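You operate a simulated robot arm through the tools that you are given. There is no shell and no other tool.

The job below is to be done with a simulated robot arm. You get a single attempt, and the scene is never put back.

JOB
Rinse the mud off both potatoes under the cold tap, drop them into the colander, tap off. What is to be rubbed or washed off counts as gone when no trace of it is left.
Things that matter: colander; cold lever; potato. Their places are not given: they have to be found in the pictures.

Only the result counts: the job must be done as asked and must still hold three seconds after the hand-in. Knocking over, shifting, dropping, spilling or breaking anything else fails it.

ROBOT AND FRAMES
A 7-joint arm with a two-finger parallel gripper, fixed in place. Base frame: the origin is on the floor under the middle of its stand, x ahead of it, y to its left, z up. Units: mm, rad, N and s.
It reaches about 1479 mm from its shoulder. Its first joint turns from -2.897 to 2.897 rad. Payload 4.4 kg.
The tool frame sits at the grasp point between the pads (the TCP): z along the fingers, y along the line on which they close. The tips reach 23 mm beyond it. The gripper opens to 94 mm. The fingers are 38 mm wide and 10 mm thick; the gripper's body (54 by 96 mm) begins 39 mm behind the TCP.
Orientation is that of the tool frame in the base frame, as a unit quaternion [x, y, z, w]. With the fingers straight down and closing along the base's y, the tool's x points along the base's -x, its y along +y and its z along -z.

CONTROLS
- The arm moves only by the tool servo_tool. Its argument "commands" is a list of rows, each a list of 3 entries, a list of its own where there are three numbers: the opening, from 0 (shut) to 1 (fully open), then the shift along the base's x, y, z in mm, then the turn, a rotation vector about the base's x, y, z in rad. In form: [[claw, [dx, dy, dz], [wx, wy, wz]], ...]. A call has 1 to 20 rows; each row is the pose to reach, as a shift and turn from the pose commanded when the call began. Rows are played at 5 a second. More than 50 mm and 0.15 rad between two rows, or a gripper value outside its range, and nothing of the call is played. Where a pose cannot be reached the arm comes as near as it can. A force on the tool above 40 N (or 10 N above the force at the start of the call, whichever is more), or a blocked arm, ends the call early, and 0.2 s more pass. The fingers move at their own pace (about 72 mm/s each) and stop on an object; they squeeze with about 34 N. The grip force told is the motor's: it shows also when the fingers shut on nothing. Time passes only in rows, and 0.2 s behind the last, so rows that repeat a pose let the fingers close. It gives the time, the measured TCP pose, the force on the tool (base axes), the opening and the grip force at its end, in the units of the frame above (readings bear some noise), with the torque about the TCP (base axes, N m) and any sound that the robot's microphone picked up, and new pictures: "show" is both (left out), scene, wrist or none.
- Cameras (640 x 400 px; columns grow to the right, rows downward): "scene" is fixed at [220, -650.8, 1713.7]; the picture's right is [0.61, -0.79, 0.00], its down [-0.67, -0.52, -0.52] and it looks along [0.41, 0.32, -0.85] (base axes); focal length 248 px, centre (320, 200). "wrist" rides on the gripper at [86, 16, -74] in the tool frame; the picture's right is [-0.18, 0.98, 0.00], its down [-0.58, -0.11, -0.81] and it looks along [-0.79, -0.15, 0.59] (tool axes); focal length 243 px, centre (320, 200).
- probe_pixels(camera, pixels): there is no depth. For up to 12 entries [column, row, z] of the newest picture of that camera ("zoom" is the newest enlarged one), the place [x, y] in the base frame at which the ray of that pixel passes the height z, good to about 2 mm. The clock stands still meanwhile.
- close_up(camera, box): a new picture of the part [left, top, right, bottom] of that camera's present view, enlarged. The clock stands still meanwhile.
- job_done(): hands the job in; it is judged then, once.

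Open the gripper and draw the arm clear of the work before you hand the job in, unless the task says otherwise.

The tools are called after "Request:" by a JSON object that holds its "method" and its "body". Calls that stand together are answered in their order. servo_tool: Moves the arm, as the interface text tells. Its arguments: {"type":"object","properties":{"commands":{"type":"array","items":{"type":"array"}},"show":{"type":"string","enum":["both","scene","wrist","none"]}},"required":["commands"]} The other tools are called the same way: probe_pixels (camera, pixels) gives the place at which the rays of pixels pass given heights; close_up (camera, box) takes an enlarged picture of a part of a camera's view; job_done () hands the job in.

At the start:

```text
t: 0.0
tool_pos: [627.1, -62.1, 1281.1]
tool_rot: [-0.001, 1.0, 0.0, 0.001]
wrist_force: [-0.3, -0.3, 0.3]
ft_torque: [-0.01, 0.0, 0.01]
finger_gap: 93.9
grip_force: 0.0
```

scene: 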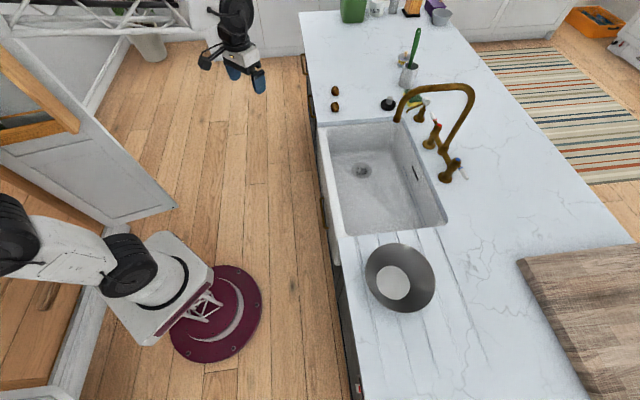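
wrist: 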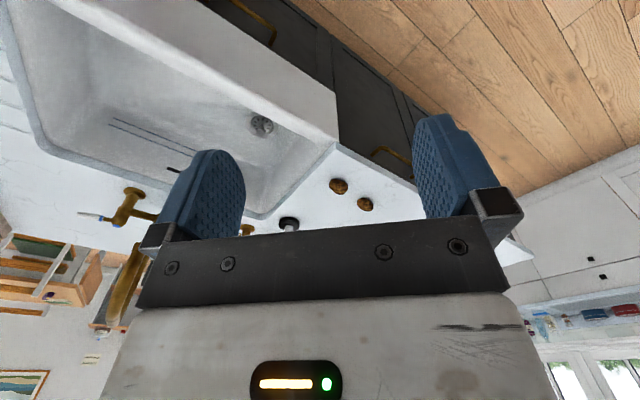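

I see the sink at about (380,180), a colander-like bowl at (400,277), two brown potatoes at (335,92) and (335,106), and a brass tap at (440,130). I take close-ups to identify details.

Request:
{"method": "close_up", "body": {"camera": "scene", "box": [310, 60, 490, 190]}}

Request:
{"method": "close_up", "body": {"camera": "scene", "box": [320, 210, 480, 320]}}

Request:
{"method": "close_up", "body": {"camera": "wrist", "box": [240, 90, 440, 240]}}

```text
3.08 times, centred on (400, 125) of scene
```

zoom: 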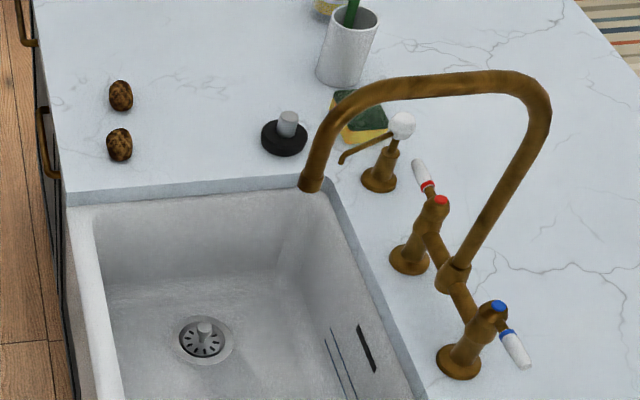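

```text
3.64 times, centred on (400, 265) of scene
```

zoom: 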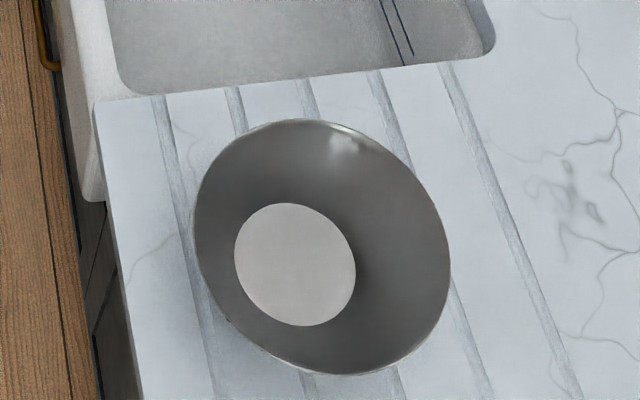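

```text
2.67 times, centred on (340, 165) of wrist
```

zoom: 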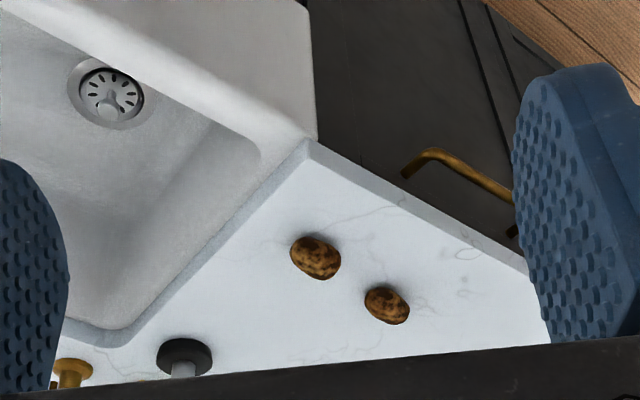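

I probe the potatoes in both cameras at several heights to find the counter height.

Request:
{"method": "probe_pixels", "body": {"camera": "scene", "pixels": [[335, 92, 850], [335, 92, 900], [335, 92, 950], [335, 106, 850], [335, 106, 900], [335, 106, 950]]}}

Request:
{"method": "probe_pixels", "body": {"camera": "wrist", "pixels": [[338, 186, 850], [338, 186, 900], [338, 186, 950], [365, 204, 850], [365, 204, 900], [365, 204, 950]]}}

```text
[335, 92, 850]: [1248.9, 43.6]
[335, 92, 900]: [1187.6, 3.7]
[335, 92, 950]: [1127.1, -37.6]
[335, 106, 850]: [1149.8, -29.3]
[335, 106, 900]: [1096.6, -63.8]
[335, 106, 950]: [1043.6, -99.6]
```

```text
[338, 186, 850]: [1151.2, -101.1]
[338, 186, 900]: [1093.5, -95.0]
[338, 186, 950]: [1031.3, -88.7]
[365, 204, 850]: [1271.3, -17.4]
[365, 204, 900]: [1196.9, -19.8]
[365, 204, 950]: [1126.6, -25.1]
```

Potatoes sit near z≈940 at roughly (1055,-92) and (1140,-28). Next I look at the far end of the counter, other objects, and probe landmarks.

Request:
{"method": "close_up", "body": {"camera": "scene", "box": [330, 0, 490, 100]}}

Request:
{"method": "probe_pixels", "body": {"camera": "scene", "pixels": [[318, 125, 910], [395, 118, 910], [447, 222, 910], [345, 236, 910], [400, 277, 910], [393, 283, 910], [400, 277, 1000], [360, 172, 700], [360, 172, 750], [397, 119, 1100], [397, 119, 1150], [388, 104, 920]]}}

```text
4.00 times, centred on (410, 50) of scene
```

zoom: 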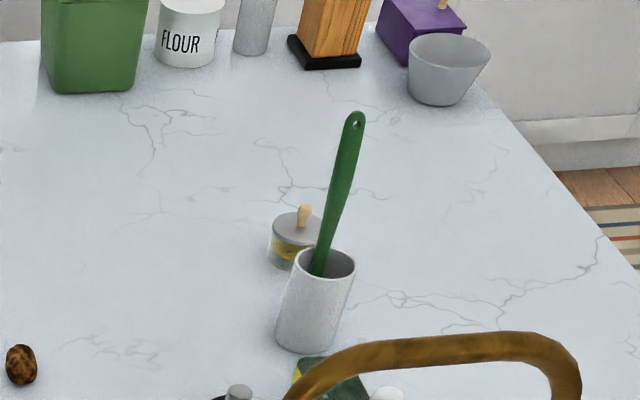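

```text
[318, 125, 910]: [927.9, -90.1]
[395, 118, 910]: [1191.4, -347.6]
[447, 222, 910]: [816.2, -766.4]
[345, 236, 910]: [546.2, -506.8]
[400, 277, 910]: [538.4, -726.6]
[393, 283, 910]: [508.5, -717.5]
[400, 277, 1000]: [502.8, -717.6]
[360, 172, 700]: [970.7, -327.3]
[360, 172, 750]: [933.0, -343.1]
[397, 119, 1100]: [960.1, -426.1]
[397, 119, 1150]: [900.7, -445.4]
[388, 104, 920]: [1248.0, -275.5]
```

The bowl at (400,277) on the drainboard is the probable colander. I probe the tap's pillar bases, caps and lever ends at several heights.

Request:
{"method": "probe_pixels", "body": {"camera": "scene", "pixels": [[428.6, 145, 915], [445, 177.6, 915], [439, 126, 1000], [457.8, 159.4, 1000], [467.2, 178.6, 1000], [431.8, 113.6, 1000], [476, 97, 1200], [476, 97, 1300], [443, 148, 1000], [397, 119, 1050], [397, 119, 1200]]}}

Request:
{"method": "close_up", "body": {"camera": "wrist", "box": [60, 150, 260, 280]}}

```text
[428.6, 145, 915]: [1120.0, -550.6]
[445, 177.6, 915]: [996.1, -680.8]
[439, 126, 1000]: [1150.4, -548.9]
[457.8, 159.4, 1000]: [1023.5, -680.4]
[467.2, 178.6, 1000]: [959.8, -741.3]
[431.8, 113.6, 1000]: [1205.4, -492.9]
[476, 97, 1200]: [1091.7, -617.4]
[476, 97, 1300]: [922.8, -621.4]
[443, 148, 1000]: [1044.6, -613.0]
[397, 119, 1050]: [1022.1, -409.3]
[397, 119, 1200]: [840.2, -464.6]
```

```text
3.08 times, centred on (160, 215) of wrist
```

zoom: 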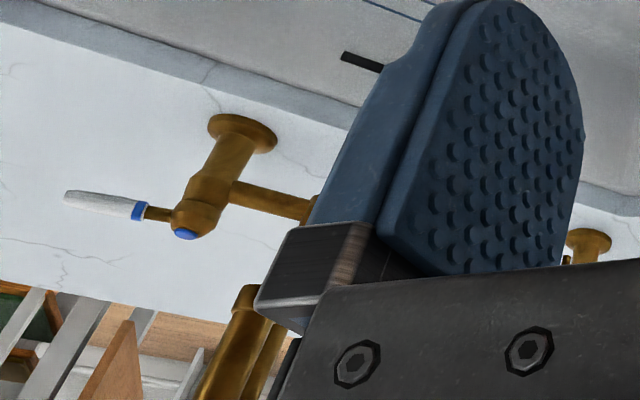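

The cold pillar stands near (996,-681), its lever pointing along −u; the spout tip is near (895,-450,1155). I now move toward the potatoes for a better view with the wrist camera.

Request:
{"method": "servo_tool", "body": {"commands": [[1, [40, -4, -16], [0, 0, 0]], [1, [80, -8, -32], [0, 0, 0]], [1, [120, -12, -48], [0, 0, 0]], [1, [160, -16, -64], [0, 0, 0]], [1, [200, -20, -80], [0, 0, 0]], [1, [240, -24, -96], [0, 0, 0]], [1, [280, -27, -112], [0, 0, 0]], [1, [323, -30, -131], [0, 0, 0]]], "show": "both"}}

```text
t: 1.8
tool_pos: [949.9, -93.6, 1154.8]
tool_rot: [0.0, 1.0, 0.0, 0.001]
wrist_force: [0.3, 0.6, 0.9]
ft_torque: [-0.02, 0.01, -0.02]
finger_gap: 93.9
grip_force: 0.1
```

scene: 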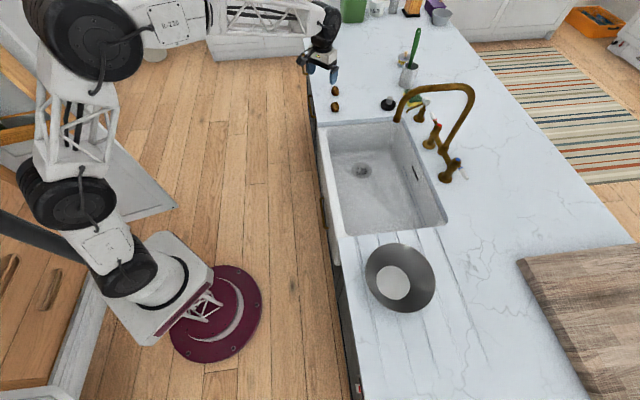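
wrist: 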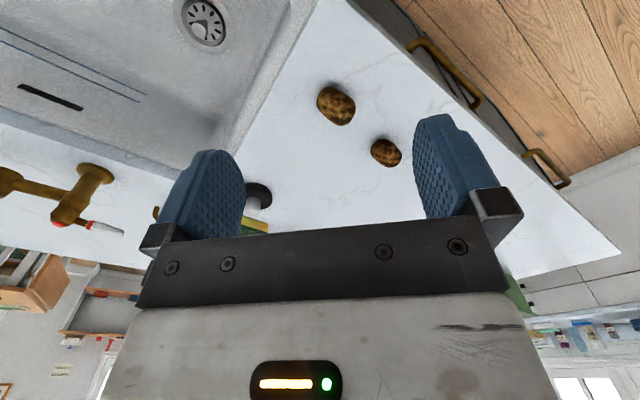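

Potatoes now appear in the wrist view at (336,105) and (386,152). I enlarge and probe them at candidate heights.

Request:
{"method": "probe_pixels", "body": {"camera": "wrist", "pixels": [[336, 105, 900], [336, 105, 930], [336, 105, 960], [386, 152, 900], [386, 152, 930], [386, 152, 960]]}}

Request:
{"method": "probe_pixels", "body": {"camera": "scene", "pixels": [[335, 92, 920], [335, 92, 930], [335, 92, 940], [335, 106, 920], [335, 106, 930], [335, 106, 940]]}}

Request:
{"method": "close_up", "body": {"camera": "wrist", "box": [280, 60, 440, 190]}}

Request:
{"method": "close_up", "body": {"camera": "scene", "box": [300, 70, 372, 120]}}

```text
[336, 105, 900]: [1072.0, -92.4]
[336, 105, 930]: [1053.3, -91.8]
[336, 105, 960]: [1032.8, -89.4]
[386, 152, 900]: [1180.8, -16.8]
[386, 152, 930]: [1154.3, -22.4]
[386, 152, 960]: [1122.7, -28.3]
```

```text
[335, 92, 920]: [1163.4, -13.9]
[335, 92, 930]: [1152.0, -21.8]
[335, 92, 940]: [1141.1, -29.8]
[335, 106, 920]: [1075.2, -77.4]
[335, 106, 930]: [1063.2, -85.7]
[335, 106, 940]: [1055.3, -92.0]
```

```text
3.08 times, centred on (360, 125) of wrist
```

zoom: 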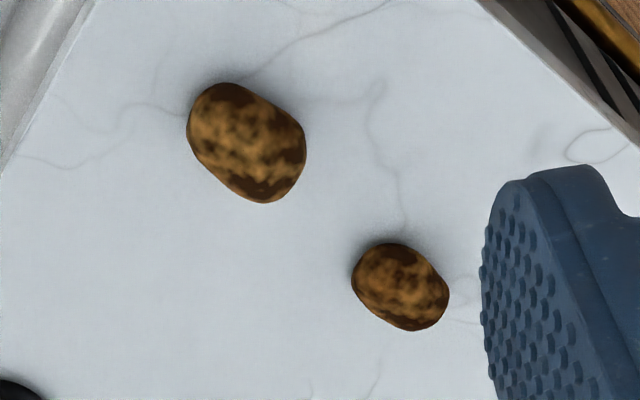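

```text
8.00 times, centred on (336, 95) of scene
```

zoom: 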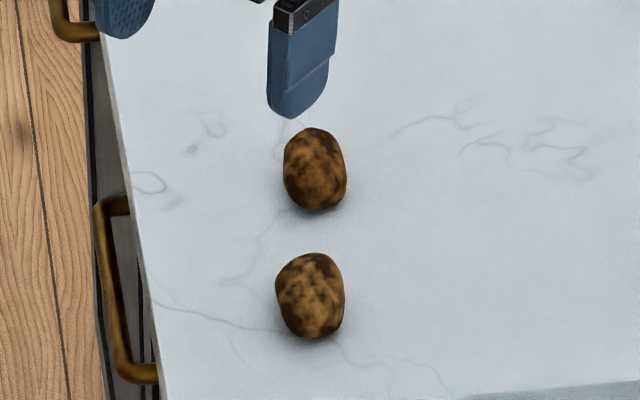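

Both potatoes are located: A ≈ (1055,-92), B ≈ (1150,-23), z≈933, each ~65×42 mm. Now I back away, clear of the spout, and swing to look at the cold lever from the front.

Request:
{"method": "servo_tool", "body": {"commands": [[1, [-43, -15, 14], [0, 0, -0.04]], [1, [-86, -30, 28], [0, 0, -0.08]], [1, [-129, -45, 42], [0, 0, -0.12]], [1, [-172, -60, 56], [0, 0, -0.16]], [1, [-215, -75, 70], [0, 0, -0.2]], [1, [-258, -90, 84], [0, 0, -0.24]], [1, [-301, -105, 98], [0, 0, -0.28]], [1, [-301, -153, 98], [0, 0, -0.32]], [1, [-301, -201, 98], [0, 0, -0.36]], [1, [-301, -249, 98], [0, 0, -0.4]], [1, [-301, -297, 98], [0, 0, -0.44]], [1, [-301, -345, 98], [0, 0, -0.48]], [1, [-276, -385, 83], [0, 0, -0.52]], [1, [-251, -425, 68], [0, 0, -0.56]], [1, [-226, -465, 53], [0, 0, -0.6]], [1, [-201, -505, 38], [0, 0, -0.64]], [1, [-176, -545, 23], [0, 0, -0.66]]], "show": "both"}}

```text
t: 5.4
tool_pos: [777.0, -635.2, 1175.0]
tool_rot: [0.324, 0.946, 0.0, 0.001]
wrist_force: [0.5, 0.2, 1.3]
ft_torque: [0.01, -0.01, 0.02]
finger_gap: 93.9
grip_force: 0.1
```

scene: 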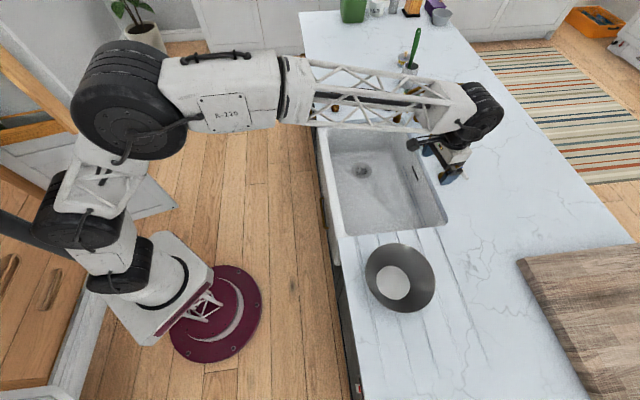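
wrist: 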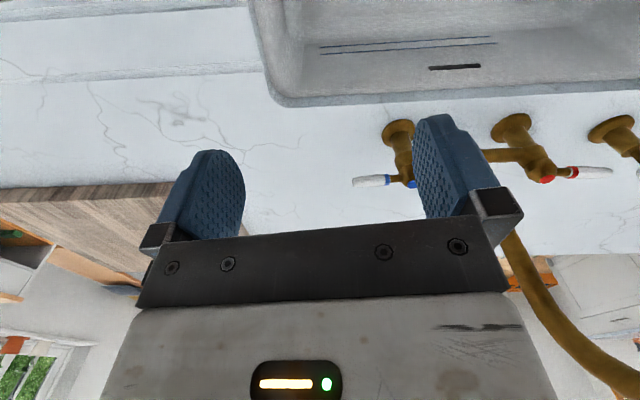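

The wrist view shows the cold pillar at (398,133), cap (411,184) and lever (370,181). I zoom in and probe with heights.

Request:
{"method": "close_up", "body": {"camera": "wrist", "box": [330, 90, 570, 240]}}

Request:
{"method": "probe_pixels", "body": {"camera": "wrist", "pixels": [[398, 133, 915], [411, 184, 1000], [411, 184, 1030], [354, 182, 1000], [354, 182, 1030], [385, 180, 1000], [385, 180, 1030], [512, 127, 915]]}}

```text
2.67 times, centred on (450, 165) of wrist
```

zoom: 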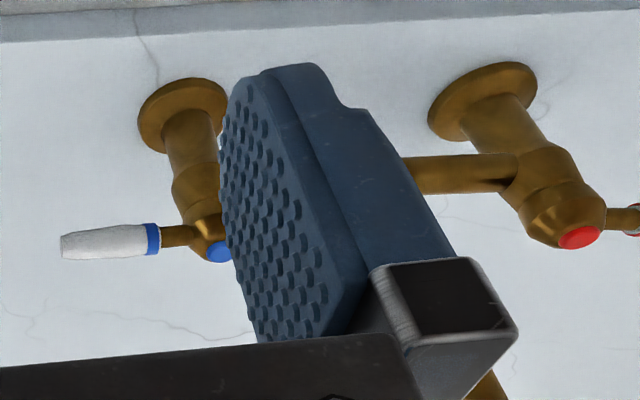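

```text
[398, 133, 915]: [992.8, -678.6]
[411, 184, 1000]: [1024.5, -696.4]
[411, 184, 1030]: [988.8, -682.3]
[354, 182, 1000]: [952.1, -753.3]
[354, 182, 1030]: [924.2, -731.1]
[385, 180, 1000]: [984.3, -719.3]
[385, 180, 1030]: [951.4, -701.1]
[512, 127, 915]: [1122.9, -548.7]
```

Cold cap is at ≈(994,-681,1025) and the lever handle ends near (948,-742,1007), pointing along −u. I yaw the hand to +45° and move above the lever so the fingers can straddle it, with the camera on the outer side.

Request:
{"method": "servo_tool", "body": {"commands": [[1, [13, -10, -2], [0, 0, 0.12]], [1, [26, -20, -4], [0, 0, 0.24]], [1, [39, -30, -6], [0, 0, 0.36]], [1, [52, -40, -8], [0, 0, 0.48]], [1, [65, -50, -10], [0, 0, 0.6]], [1, [78, -60, -12], [0, 0, 0.72]], [1, [91, -70, -14], [0, 0, 0.84]], [1, [104, -80, -16], [0, 0, 0.96]], [1, [117, -90, -18], [0, 0, 1.08]], [1, [130, -100, -20], [0, 0, 1.2]], [1, [143, -110, -22], [0, 0, 1.32]], [1, [150, -115, -23], [0, 0, 1.445]], [1, [150, -115, -23], [0, 0, 1.445]]], "show": "both"}}

```text
t: 8.2
tool_pos: [923.3, -752.4, 1148.0]
tool_rot: [-0.383, 0.924, 0.0, 0.0]
wrist_force: [-0.2, 0.0, -0.4]
ft_torque: [0.01, 0.01, 0.04]
finger_gap: 94.0
grip_force: 0.0
```

scene: 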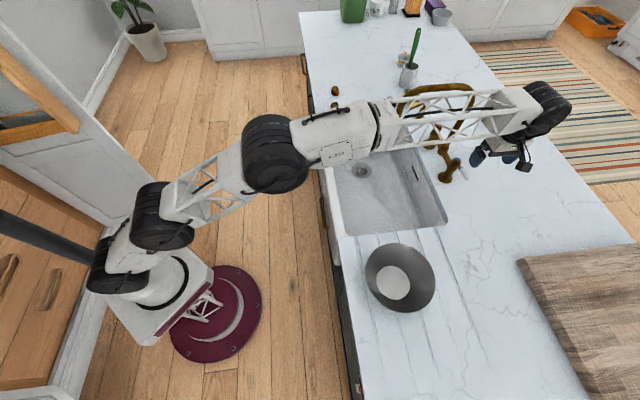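
wrist: 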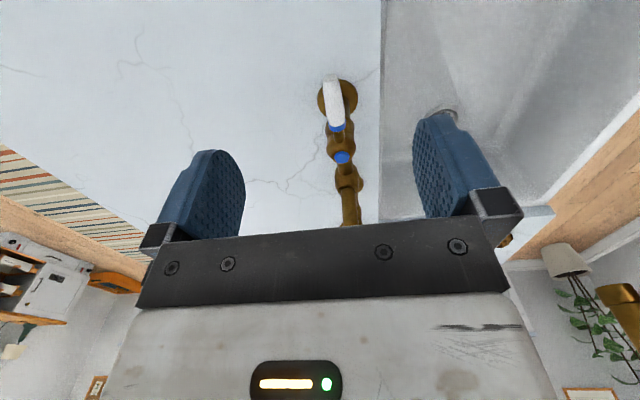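

The lever (white handle at (333,95), blue cap (343,157)) points toward the camera, aligned with −u. I probe its line and take a close-up.

Request:
{"method": "probe_pixels", "body": {"camera": "wrist", "pixels": [[331, 80, 1007], [335, 110, 1007], [337, 128, 1007], [343, 157, 1025], [343, 157, 1015], [340, 100, 915]]}}

Request:
{"method": "close_up", "body": {"camera": "wrist", "box": [270, 60, 430, 230]}}

Request:
{"method": "close_up", "body": {"camera": "scene", "box": [370, 70, 590, 200]}}

```text
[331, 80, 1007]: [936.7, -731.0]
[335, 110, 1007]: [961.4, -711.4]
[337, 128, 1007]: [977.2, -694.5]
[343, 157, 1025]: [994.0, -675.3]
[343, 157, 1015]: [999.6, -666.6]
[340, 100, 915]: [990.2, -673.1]
```

```text
2.35 times, centred on (350, 145) of wrist
```

zoom: 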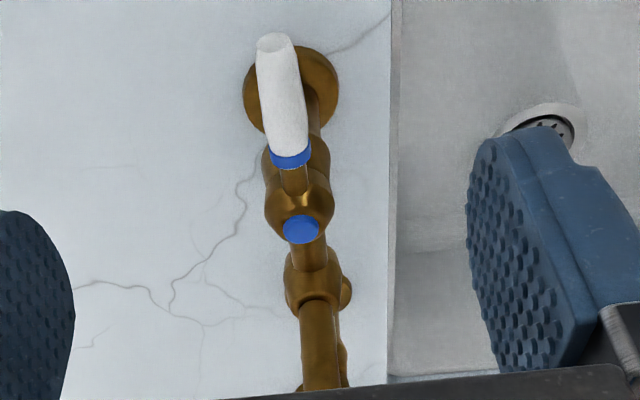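

```text
2.91 times, centred on (480, 135) of scene
```

zoom: 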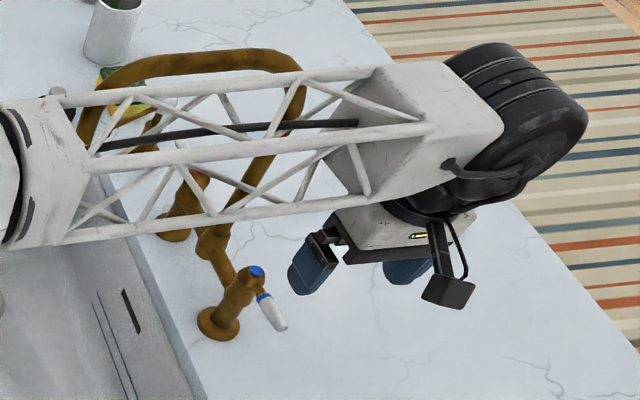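

The lever slopes slightly up: handle at 60 mm from the pivot is near (952,-720,1021). I lower the open fingers to straddle it.

Request:
{"method": "servo_tool", "body": {"commands": [[1, [14, 16, 0], [0, 0, 0]], [1, [28, 32, -10], [0, 0, 0]], [1, [28, 32, -40], [0, 0, 0]], [1, [28, 32, -70], [0, 0, 0]], [1, [28, 32, -100], [0, 0, 0]], [1, [28, 32, -122], [0, 0, 0]], [1, [28, 32, -122], [0, 0, 0]]], "show": "both"}}

```text
t: 9.8
tool_pos: [951.9, -718.0, 1026.4]
tool_rot: [-0.383, 0.924, 0.0, 0.0]
wrist_force: [-0.9, -0.4, -0.2]
ft_torque: [-0.03, -0.03, -0.04]
finger_gap: 93.9
grip_force: 0.1
```

scene: 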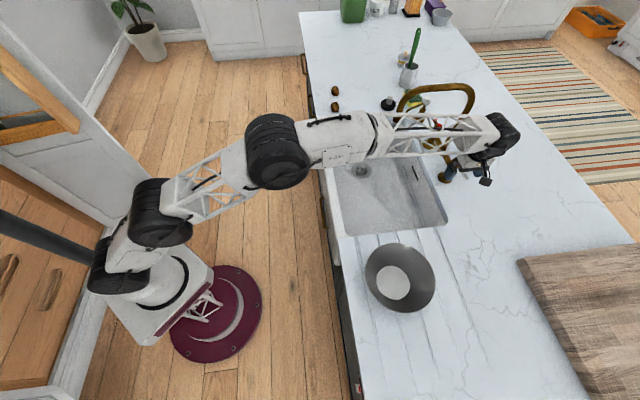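
wrist: 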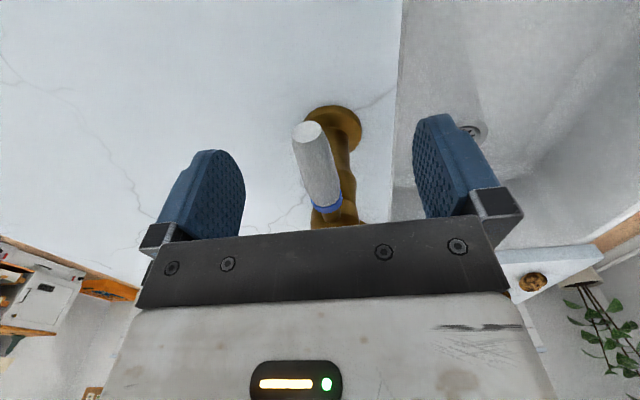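

The handle sits centred between the fingers at (315,165). I narrow the gap and try turning the lever gently clockwise (toward the sink) by about 0.36 rad, watching forces and water.

Request:
{"method": "servo_tool", "body": {"commands": [[0.4, [0, 0, 0], [0, 0, 0]], [0.4, [0, 0, 0], [0, 0, 0]], [0.4, [0, 0, 0], [0, 0, 0]], [0.4, [-4.5, 5.3, 0], [0, 0, -0.12]], [0.4, [-8.3, 11.1, 0], [0, 0, -0.24]], [0.4, [-11.4, 17.3, 0], [0, 0, -0.36]], [0.4, [-11.4, 17.3, 0], [0, 0, -0.36]]], "show": "both"}}

```text
t: 11.4
tool_pos: [938.6, -703.3, 1028.0]
tool_rot: [-0.212, 0.977, 0.0, 0.0]
wrist_force: [0.7, -1.0, 0.2]
ft_torque: [-0.04, -0.02, 0.02]
finger_gap: 38.0
grip_force: 0.1
```

scene: 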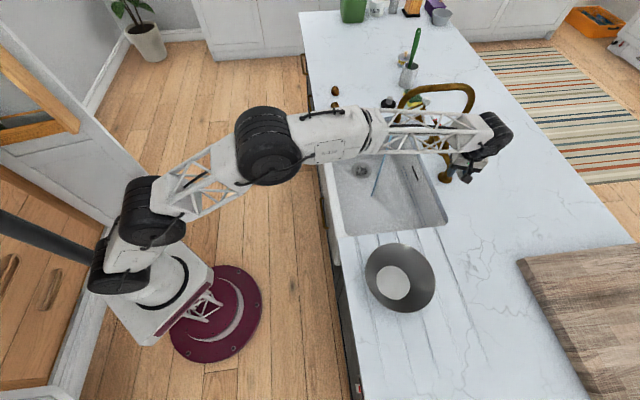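
wrist: 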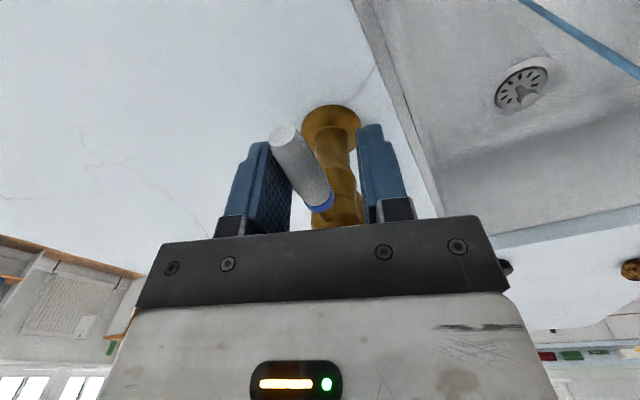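

Water is flowing: a blue stream is visible at scene (378,178) and in the wrist view top right. I look closer at it.

Request:
{"method": "close_up", "body": {"camera": "scene", "box": [320, 90, 480, 230]}}

Request:
{"method": "close_up", "body": {"camera": "wrist", "box": [440, 0, 640, 130]}}

```text
2.86 times, centred on (400, 160) of scene
```

zoom: 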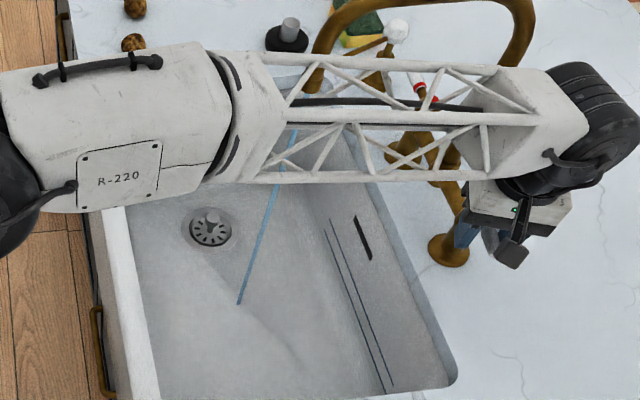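

```text
3.08 times, centred on (540, 65) of wrist
```

zoom: 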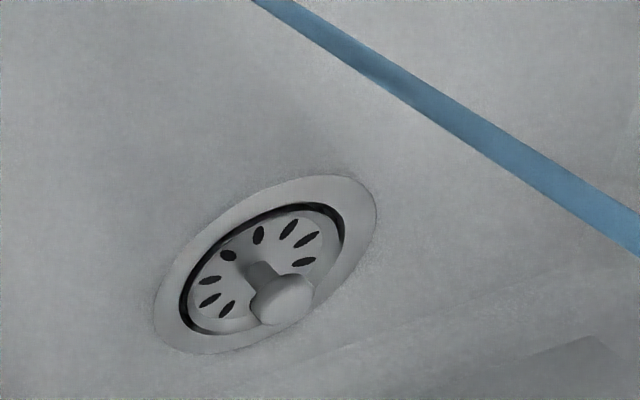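

The stream falls at about (888,-450) into the sink. I push the lever a bit further toward the sink to secure a good flow, keeping yaw fixed.

Request:
{"method": "servo_tool", "body": {"commands": [[0.4, [-4, 5, 0], [0, 0, 0]], [0.4, [-8, 10, 0], [0, 0, 0]], [0.4, [-11, 15, 0], [0, 0, 0]], [0.4, [-14, 20, 0], [0, 0, 0]], [0.4, [-14, 20, 0], [0, 0, 0]]], "show": "both"}}

Request:
{"method": "close_up", "body": {"camera": "scene", "box": [320, 90, 480, 230]}}

```text
t: 12.6
tool_pos: [925.4, -682.7, 1027.5]
tool_rot: [-0.211, 0.977, 0.0, 0.0]
wrist_force: [-0.5, 1.0, -0.1]
ft_torque: [0.01, -0.02, -0.01]
finger_gap: 37.7
grip_force: 0.2
```

scene: 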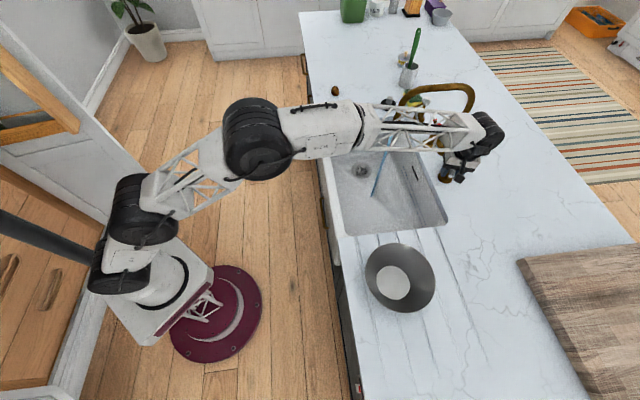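
wrist: 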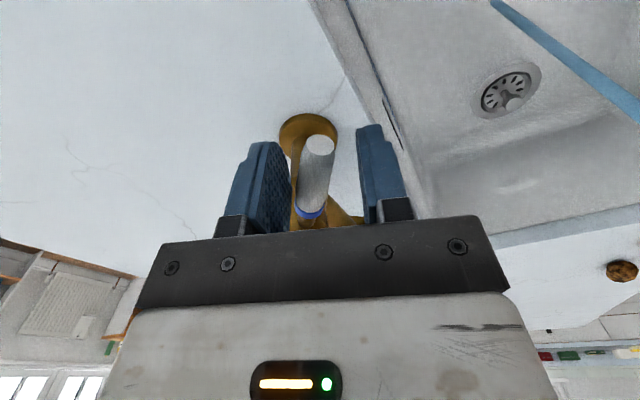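

```text
2.86 times, centred on (400, 160) of scene
```

zoom: 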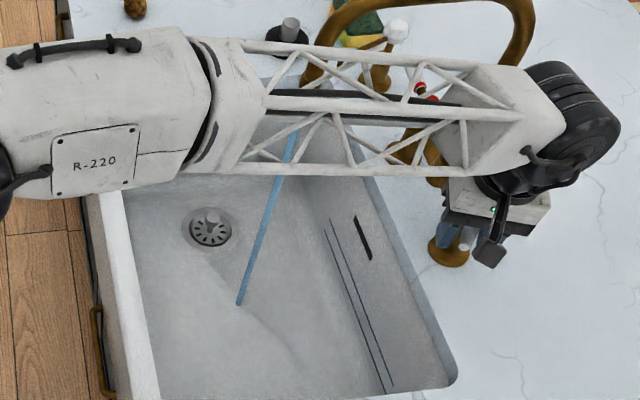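

The flow is stronger now. I lift straight off the lever and retreat toward the robot, then around toward the potatoes, staying clear of the spout.

Request:
{"method": "servo_tool", "body": {"commands": [[0.5, [0, 0, 45], [0, 0, 0]], [0.6, [0, 0, 90], [0, 0, 0]], [1, [0, 0, 135], [0, 0, 0]], [1, [-38, 21, 158], [0, 0, -0.035]], [1, [-76, 42, 166], [0, 0, -0.07]], [1, [-114, 63, 174], [0, 0, -0.105]], [1, [-152, 84, 182], [0, 0, -0.14]], [1, [-190, 105, 190], [0, 0, -0.175]], [1, [-228, 126, 198], [0, 0, -0.21]], [1, [-238, 169, 202], [0, 0, -0.245]], [1, [-248, 212, 206], [0, 0, -0.28]], [1, [-258, 255, 210], [0, 0, -0.315]], [1, [-268, 298, 214], [0, 0, -0.35]], [1, [-278, 341, 218], [0, 0, -0.385]], [1, [-287, 383, 222], [0, 0, -0.425]]], "show": "both"}}

```text
t: 15.8
tool_pos: [639.5, -300.3, 1252.0]
tool_rot: [0.0, 1.0, 0.0, 0.0]
wrist_force: [-0.1, 1.0, -0.1]
ft_torque: [-0.03, 0.01, -0.02]
finger_gap: 94.1
grip_force: 0.0
```

scene: 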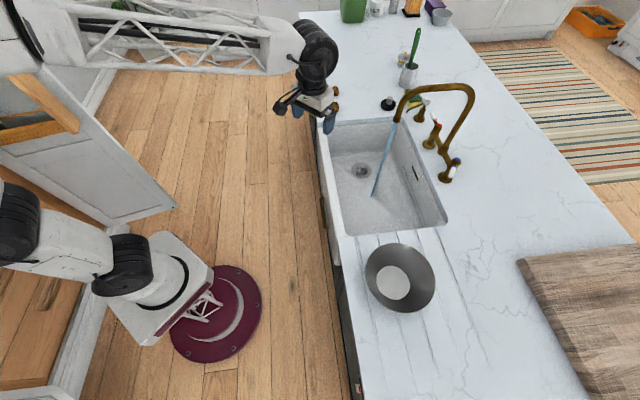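
wrist: 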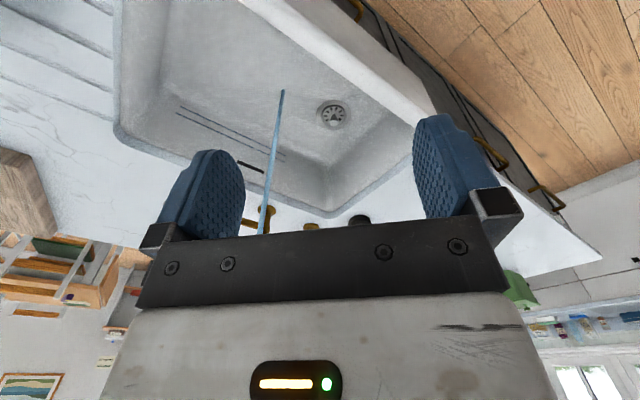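

Stream keeps running at scene (385,165). I now move over to potato A for a close look.

Request:
{"method": "servo_tool", "body": {"commands": [[1, [38, 21, -10], [0, 0, 0]], [1, [76, 42, -25], [0, 0, 0]], [1, [114, 63, -40], [0, 0, 0]], [1, [152, 84, -55], [0, 0, 0]], [1, [190, 105, -75], [0, 0, 0]], [1, [228, 126, -95], [0, 0, 0]], [1, [266, 147, -115], [0, 0, 0]], [1, [304, 168, -135], [0, 0, 0]], [1, [345, 190, -155], [0, 0, 0]], [1, [345, 190, -155], [0, 0, 0]]], "show": "both"}}

Request:
{"method": "close_up", "body": {"camera": "wrist", "box": [240, 40, 440, 200]}}

```text
refused: row 9 steps farther than a row can; nothing moved
```

```text
2.50 times, centred on (340, 120) of wrist
```

zoom: 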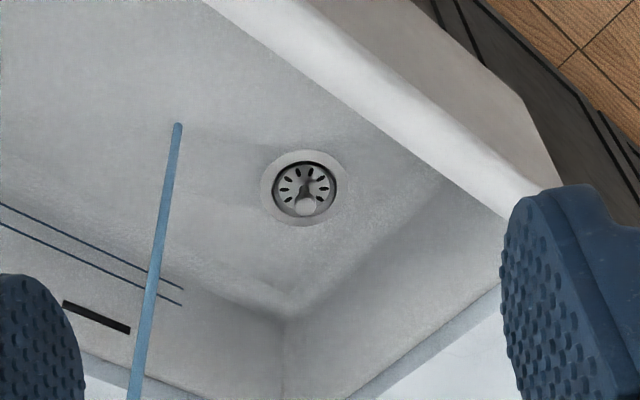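

The last step was slightly too long, so I split it into smaller rows.

Request:
{"method": "servo_tool", "body": {"commands": [[1, [34, 19, -15], [0, 0, 0]], [1, [69, 38, -31], [0, 0, 0]], [1, [103, 57, -46], [0, 0, 0]], [1, [138, 76, -62], [0, 0, 0]], [1, [172, 95, -78], [0, 0, 0]], [1, [207, 114, -93], [0, 0, 0]], [1, [241, 133, -109], [0, 0, 0]], [1, [276, 152, -124], [0, 0, 0]], [1, [310, 171, -140], [0, 0, 0]], [1, [345, 190, -155], [0, 0, 0]], [1, [345, 190, -155], [0, 0, 0]]], "show": "both"}}

Request:
{"method": "close_up", "body": {"camera": "wrist", "box": [240, 0, 440, 160]}}

```text
t: 18.2
tool_pos: [981.2, -109.9, 1091.2]
tool_rot: [0.0, 1.0, 0.0, 0.0]
wrist_force: [-0.7, -0.4, 0.6]
ft_torque: [0.04, -0.04, -0.01]
finger_gap: 93.8
grip_force: 0.0
```

scene: 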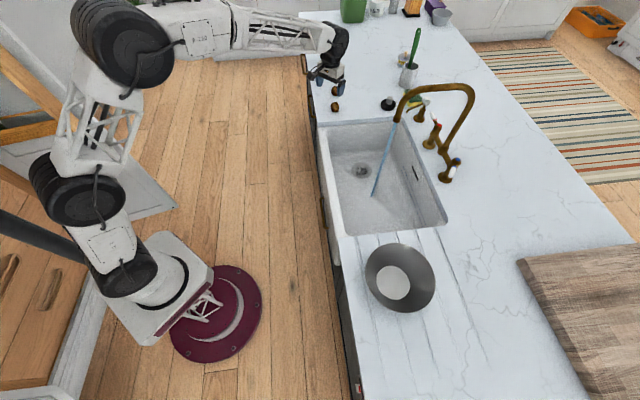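
wrist: 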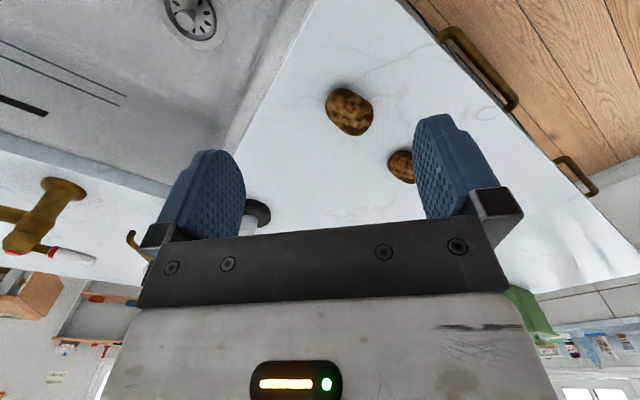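

```text
2.50 times, centred on (340, 80) of wrist
```

zoom: 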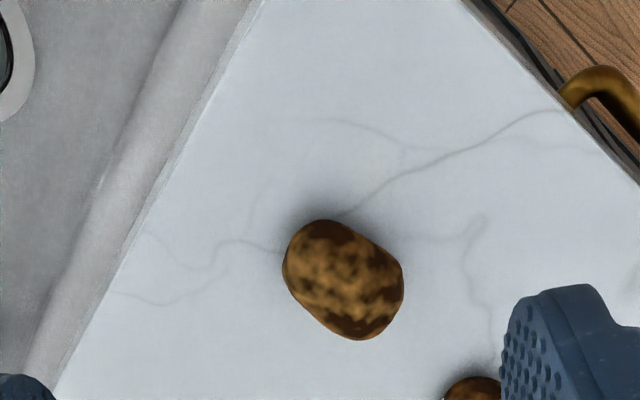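

Potato A is centred at wrist (349,111), its long axis running upper-left to lower-right. I probe its ends and sides at mid-height.

Request:
{"method": "probe_pixels", "body": {"camera": "wrist", "pixels": [[349, 111.5, 935], [330, 91, 935], [368, 133, 935], [369, 103, 935], [334, 124, 935], [349, 111.5, 925], [349, 111.5, 945]]}}

Request:
{"method": "close_up", "body": {"camera": "scene", "box": [300, 70, 372, 120]}}

Request:
{"method": "probe_pixels", "body": {"camera": "scene", "pixels": [[334.8, 106.8, 925], [334.8, 106.8, 935], [334.8, 106.8, 945]]}}

```text
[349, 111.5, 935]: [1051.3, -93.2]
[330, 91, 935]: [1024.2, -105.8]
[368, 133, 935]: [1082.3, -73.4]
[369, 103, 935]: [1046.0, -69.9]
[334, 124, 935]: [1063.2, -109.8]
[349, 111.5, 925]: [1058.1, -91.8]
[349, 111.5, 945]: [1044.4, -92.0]
```

```text
8.00 times, centred on (336, 95) of scene
```

zoom: 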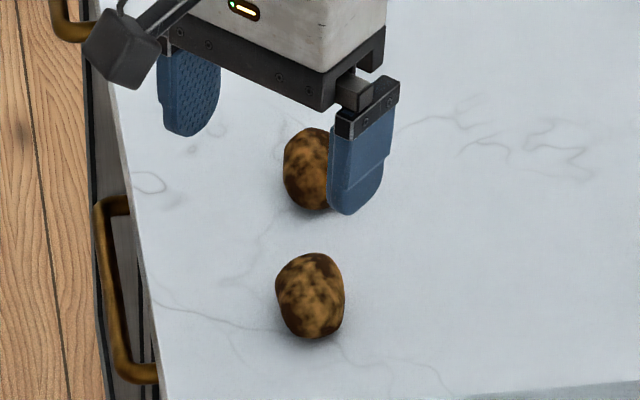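

```text
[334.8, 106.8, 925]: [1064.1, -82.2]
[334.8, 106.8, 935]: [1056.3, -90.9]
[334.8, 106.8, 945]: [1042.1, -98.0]
```

Potato A: centre ≈(1052,-92,936), long axis bearing ≈30°. I yaw 0.52 rad so the fingers close across its short axis, and descend around it.

Request:
{"method": "servo_tool", "body": {"commands": [[1, [34, 9, 0], [0, 0, 0.13]], [1, [67.4, 17.7, -10], [0, 0, 0.26]], [1, [67.4, 17.7, -30], [0, 0, 0.39]], [1, [67.4, 17.7, -50], [0, 0, 0.52]], [1, [67.4, 17.7, -75], [0, 0, 0.52]], [1, [67.4, 17.7, -100], [0, 0, 0.52]], [1, [67.4, 17.7, -120], [0, 0, 0.52]], [1, [67.4, 17.7, -135], [0, 0, 0.52]], [1, [67.4, 17.7, -135], [0, 0, 0.52]]], "show": "both"}}

Request:
{"method": "close_up", "body": {"camera": "scene", "box": [290, 60, 390, 130]}}

```text
t: 20.2
tool_pos: [1051.5, -93.3, 960.8]
tool_rot: [-0.257, 0.967, 0.0, 0.0]
wrist_force: [0.1, -0.6, -0.7]
ft_torque: [0.02, 0.01, 0.0]
finger_gap: 94.0
grip_force: 0.1
```

scene: 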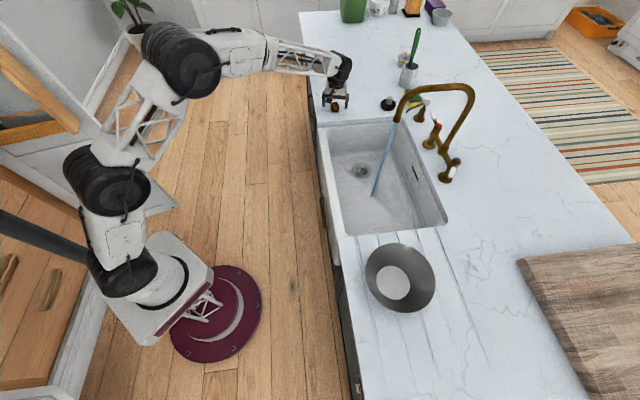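
wrist: 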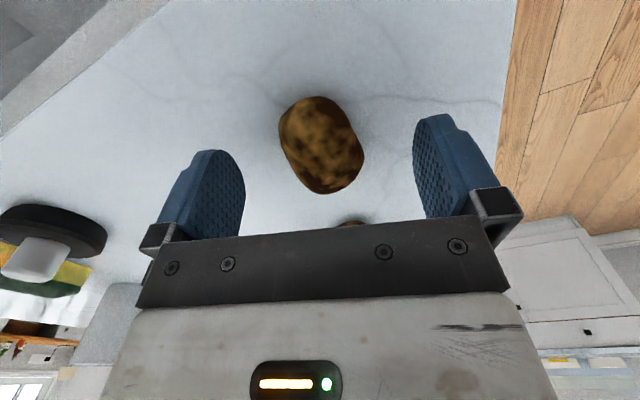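

```text
5.71 times, centred on (340, 95) of scene
```

zoom: 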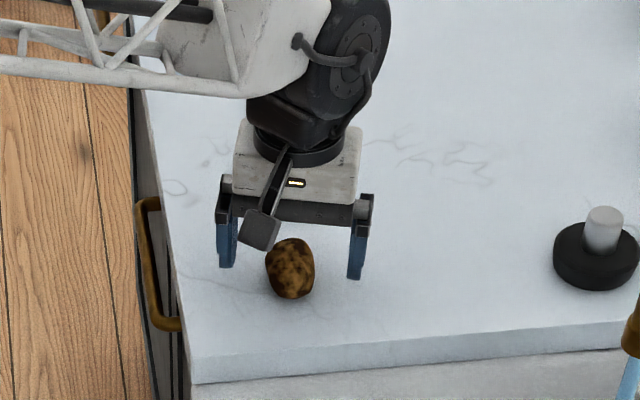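

The potato is centred at (321,145) as expected for the TCP. I descend 16 mm more and close the fingers.

Request:
{"method": "servo_tool", "body": {"commands": [[1, [0, 0, -8], [0, 0, 0]], [1, [0, 0, -16], [0, 0, 0]], [1, [0, 0, -16], [0, 0, 0]], [0, [0, 0, -16], [0, 0, 0]], [0, [0, 0, -16], [0, 0, 0]], [0, [0, 0, -16], [0, 0, 0]], [0, [0, 0, -16], [0, 0, 0]]], "show": "both"}}

```text
t: 21.8
tool_pos: [1051.2, -91.4, 942.8]
tool_rot: [-0.257, 0.966, 0.0, 0.0]
wrist_force: [-0.7, 0.8, -0.4]
ft_torque: [0.0, -0.04, 0.0]
finger_gap: 40.9
grip_force: 33.7
```

scene: 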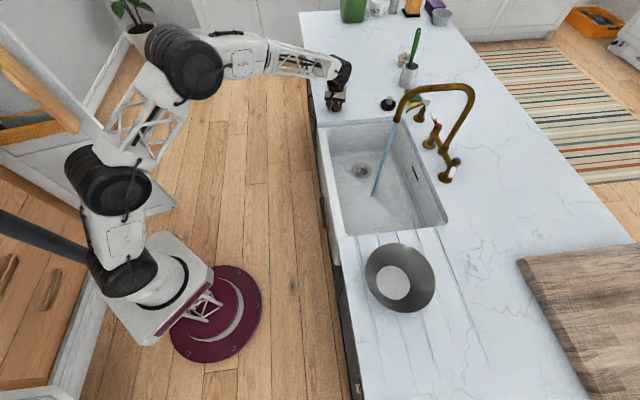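
wrist: 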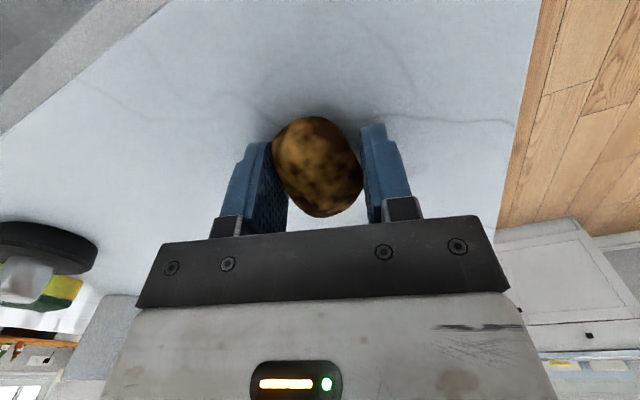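

Potato A is gripped (gap 40.9 mm, 34 N). I lift it and carry it back toward the robot while yawing to −0.52 rad, preparing for a horizontal washing pose.

Request:
{"method": "servo_tool", "body": {"commands": [[0, [0, 0, 40], [0, 0, 0]], [0, [0, 0, 80], [0, 0, 0]], [0, [-30, -10, 118], [0, 0, 0]], [0, [-72, -26, 128], [0, 0, -0.116]], [0, [-115, -43, 138], [0, 0, -0.231]], [0, [-157, -59, 147], [0, 0, -0.347]], [0, [-200, -76, 157], [0, 0, -0.462]], [0, [-242, -92, 167], [0, 0, -0.578]], [0, [-284, -108, 177], [0, 0, -0.693]], [0, [-327, -125, 186], [0, 0, -0.809]], [0, [-369, -141, 196], [0, 0, -0.924]], [0, [-412, -158, 206], [0, 0, -1.04]]], "show": "both"}}

```text
t: 24.4
tool_pos: [640.5, -250.7, 1146.6]
tool_rot: [0.258, 0.966, 0.0, 0.0]
wrist_force: [-0.3, -0.2, -0.3]
ft_torque: [0.0, -0.02, 0.01]
finger_gap: 0.2
grip_force: 34.4
```

scene: 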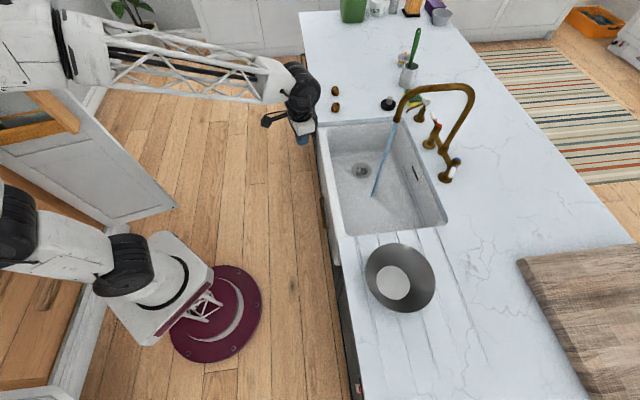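
wrist: 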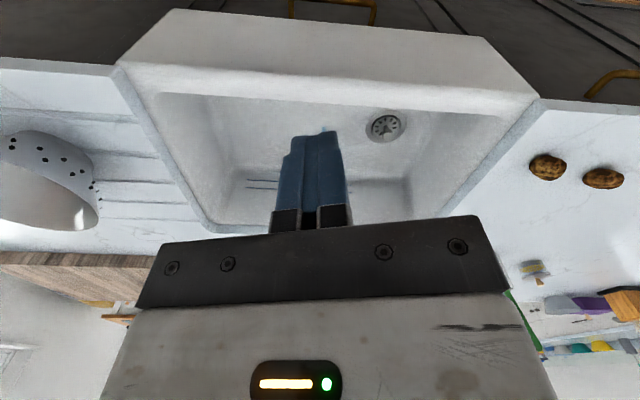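

The grip slipped – the gap reads 0.2 and both potatoes remain on the counter at scene (335,92),(336,107); I gripped above the widest part. I check where potato A lies now.

Request:
{"method": "close_up", "body": {"camera": "scene", "box": [300, 70, 372, 120]}}

Request:
{"method": "close_up", "body": {"camera": "wrist", "box": [480, 120, 640, 220]}}

Request:
{"method": "close_up", "body": {"camera": "wrist", "box": [0, 90, 160, 250]}}

```text
8.00 times, centred on (336, 95) of scene
```

zoom: 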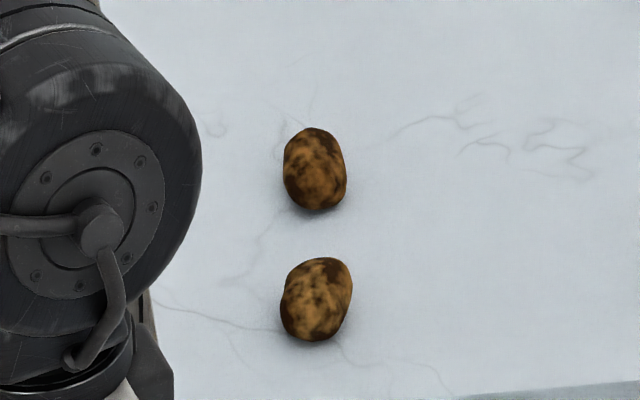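

```text
4.00 times, centred on (560, 170) of wrist
```

zoom: 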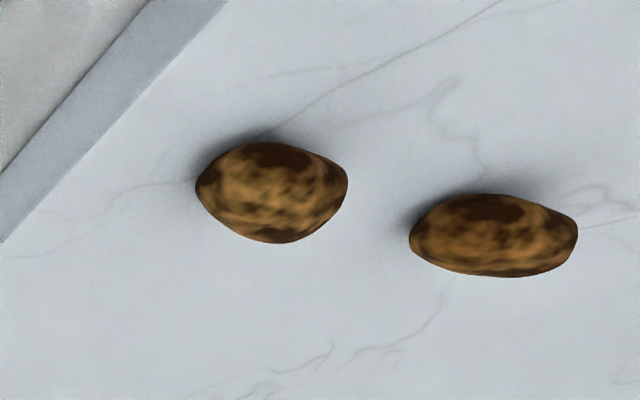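

```text
2.50 times, centred on (80, 170) of wrist
```

zoom: 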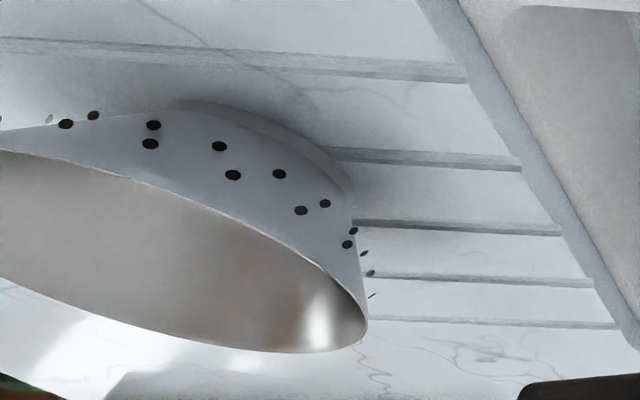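

The perforated bowl is confirmed as the colander, upright. Potato A just rotated slightly in place, so I return above it with the gripper open for a new look.

Request:
{"method": "servo_tool", "body": {"commands": [[0.5, [38, 16, -7], [0, 0, 0.1]], [1, [76, 32, -14], [0, 0, 0.2]], [1, [114, 48, -21], [0, 0, 0.3]], [1, [152, 64, -28], [0, 0, 0.4]], [1, [190, 80, -35], [0, 0, 0.5]], [1, [228, 96, -42], [0, 0, 0.6]], [1, [266, 112, -49], [0, 0, 0.7]], [1, [304, 128, -56], [0, 0, 0.8]], [1, [342, 144, -63], [0, 0, 0.9]], [1, [380, 155, -70], [0, 0, 1.0]], [1, [380, 155, -70], [0, 0, 1.04]]], "show": "wrist"}}

Request:
{"method": "close_up", "body": {"camera": "wrist", "box": [240, 0, 440, 200]}}

```text
t: 26.8
tool_pos: [1018.5, -95.8, 1079.5]
tool_rot: [-0.257, 0.966, -0.001, 0.0]
wrist_force: [0.3, -0.6, -0.6]
ft_torque: [-0.02, 0.0, -0.03]
finger_gap: 93.9
grip_force: 0.0
```

wrist: 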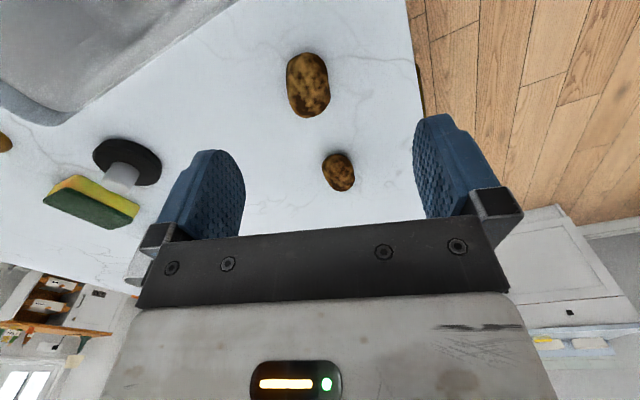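

```text
2.00 times, centred on (340, 100) of wrist
```

zoom: 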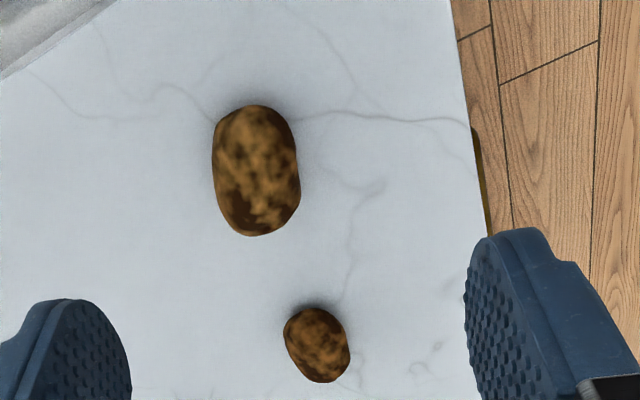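

Potato A is now at wrist (308,85), nearly upright in the image. I probe its ends and sides.

Request:
{"method": "probe_pixels", "body": {"camera": "wrist", "pixels": [[308, 85, 935], [306.5, 55, 935], [313, 116, 935], [286.5, 82.5, 935], [329, 82.5, 935], [339, 172, 932], [308, 85, 925]]}}

Request:
{"method": "probe_pixels", "body": {"camera": "scene", "pixels": [[335.5, 107.4, 925], [335.5, 107.4, 935], [335.5, 107.4, 945]]}}

```text
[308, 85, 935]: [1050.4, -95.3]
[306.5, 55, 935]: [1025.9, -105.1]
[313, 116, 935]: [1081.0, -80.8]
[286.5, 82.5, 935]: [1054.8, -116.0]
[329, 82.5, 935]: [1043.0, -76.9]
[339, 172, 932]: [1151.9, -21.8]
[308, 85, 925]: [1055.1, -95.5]
```

```text
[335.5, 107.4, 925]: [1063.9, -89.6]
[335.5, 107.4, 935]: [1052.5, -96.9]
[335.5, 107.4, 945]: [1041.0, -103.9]
```

Long axis is now about 21° bearing, centre ≈(1051,-96,935). I realign yaw to 0.37 and descend lower this time, to find the counter height by force.

Request:
{"method": "servo_tool", "body": {"commands": [[1, [16, -1, -20], [0, 0, -0.08]], [1, [31, -1, -50], [0, 0, -0.15]], [1, [31, -1, -80], [0, 0, -0.15]], [1, [31, -1, -105], [0, 0, -0.15]], [1, [31, -1, -125], [0, 0, -0.15]], [1, [31, -1, -135], [0, 0, -0.15]], [1, [31, -1, -138], [0, 0, -0.15]], [1, [31, -1, -141], [0, 0, -0.15]], [1, [31, -1, -141], [0, 0, -0.15]]], "show": "wrist"}}

```text
t: 28.8
tool_pos: [1051.4, -96.2, 943.8]
tool_rot: [-0.184, 0.983, -0.001, 0.002]
wrist_force: [-0.5, 0.2, 3.1]
ft_torque: [0.11, 0.09, -0.05]
finger_gap: 93.8
grip_force: 0.1
stopped in row 9: the force on the tool passed its limit at 42 N (the readings are from after the stop); the commanded pose is now the measured one
```

wrist: 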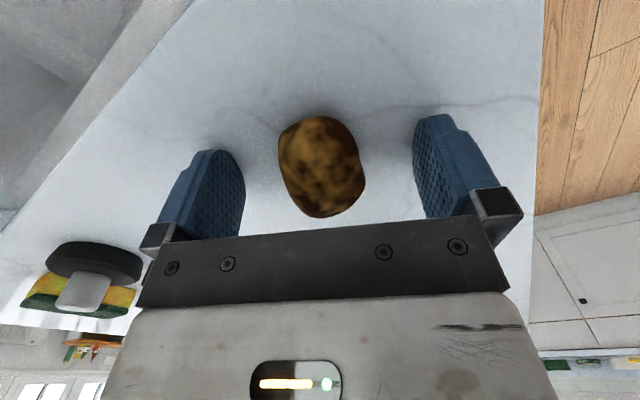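

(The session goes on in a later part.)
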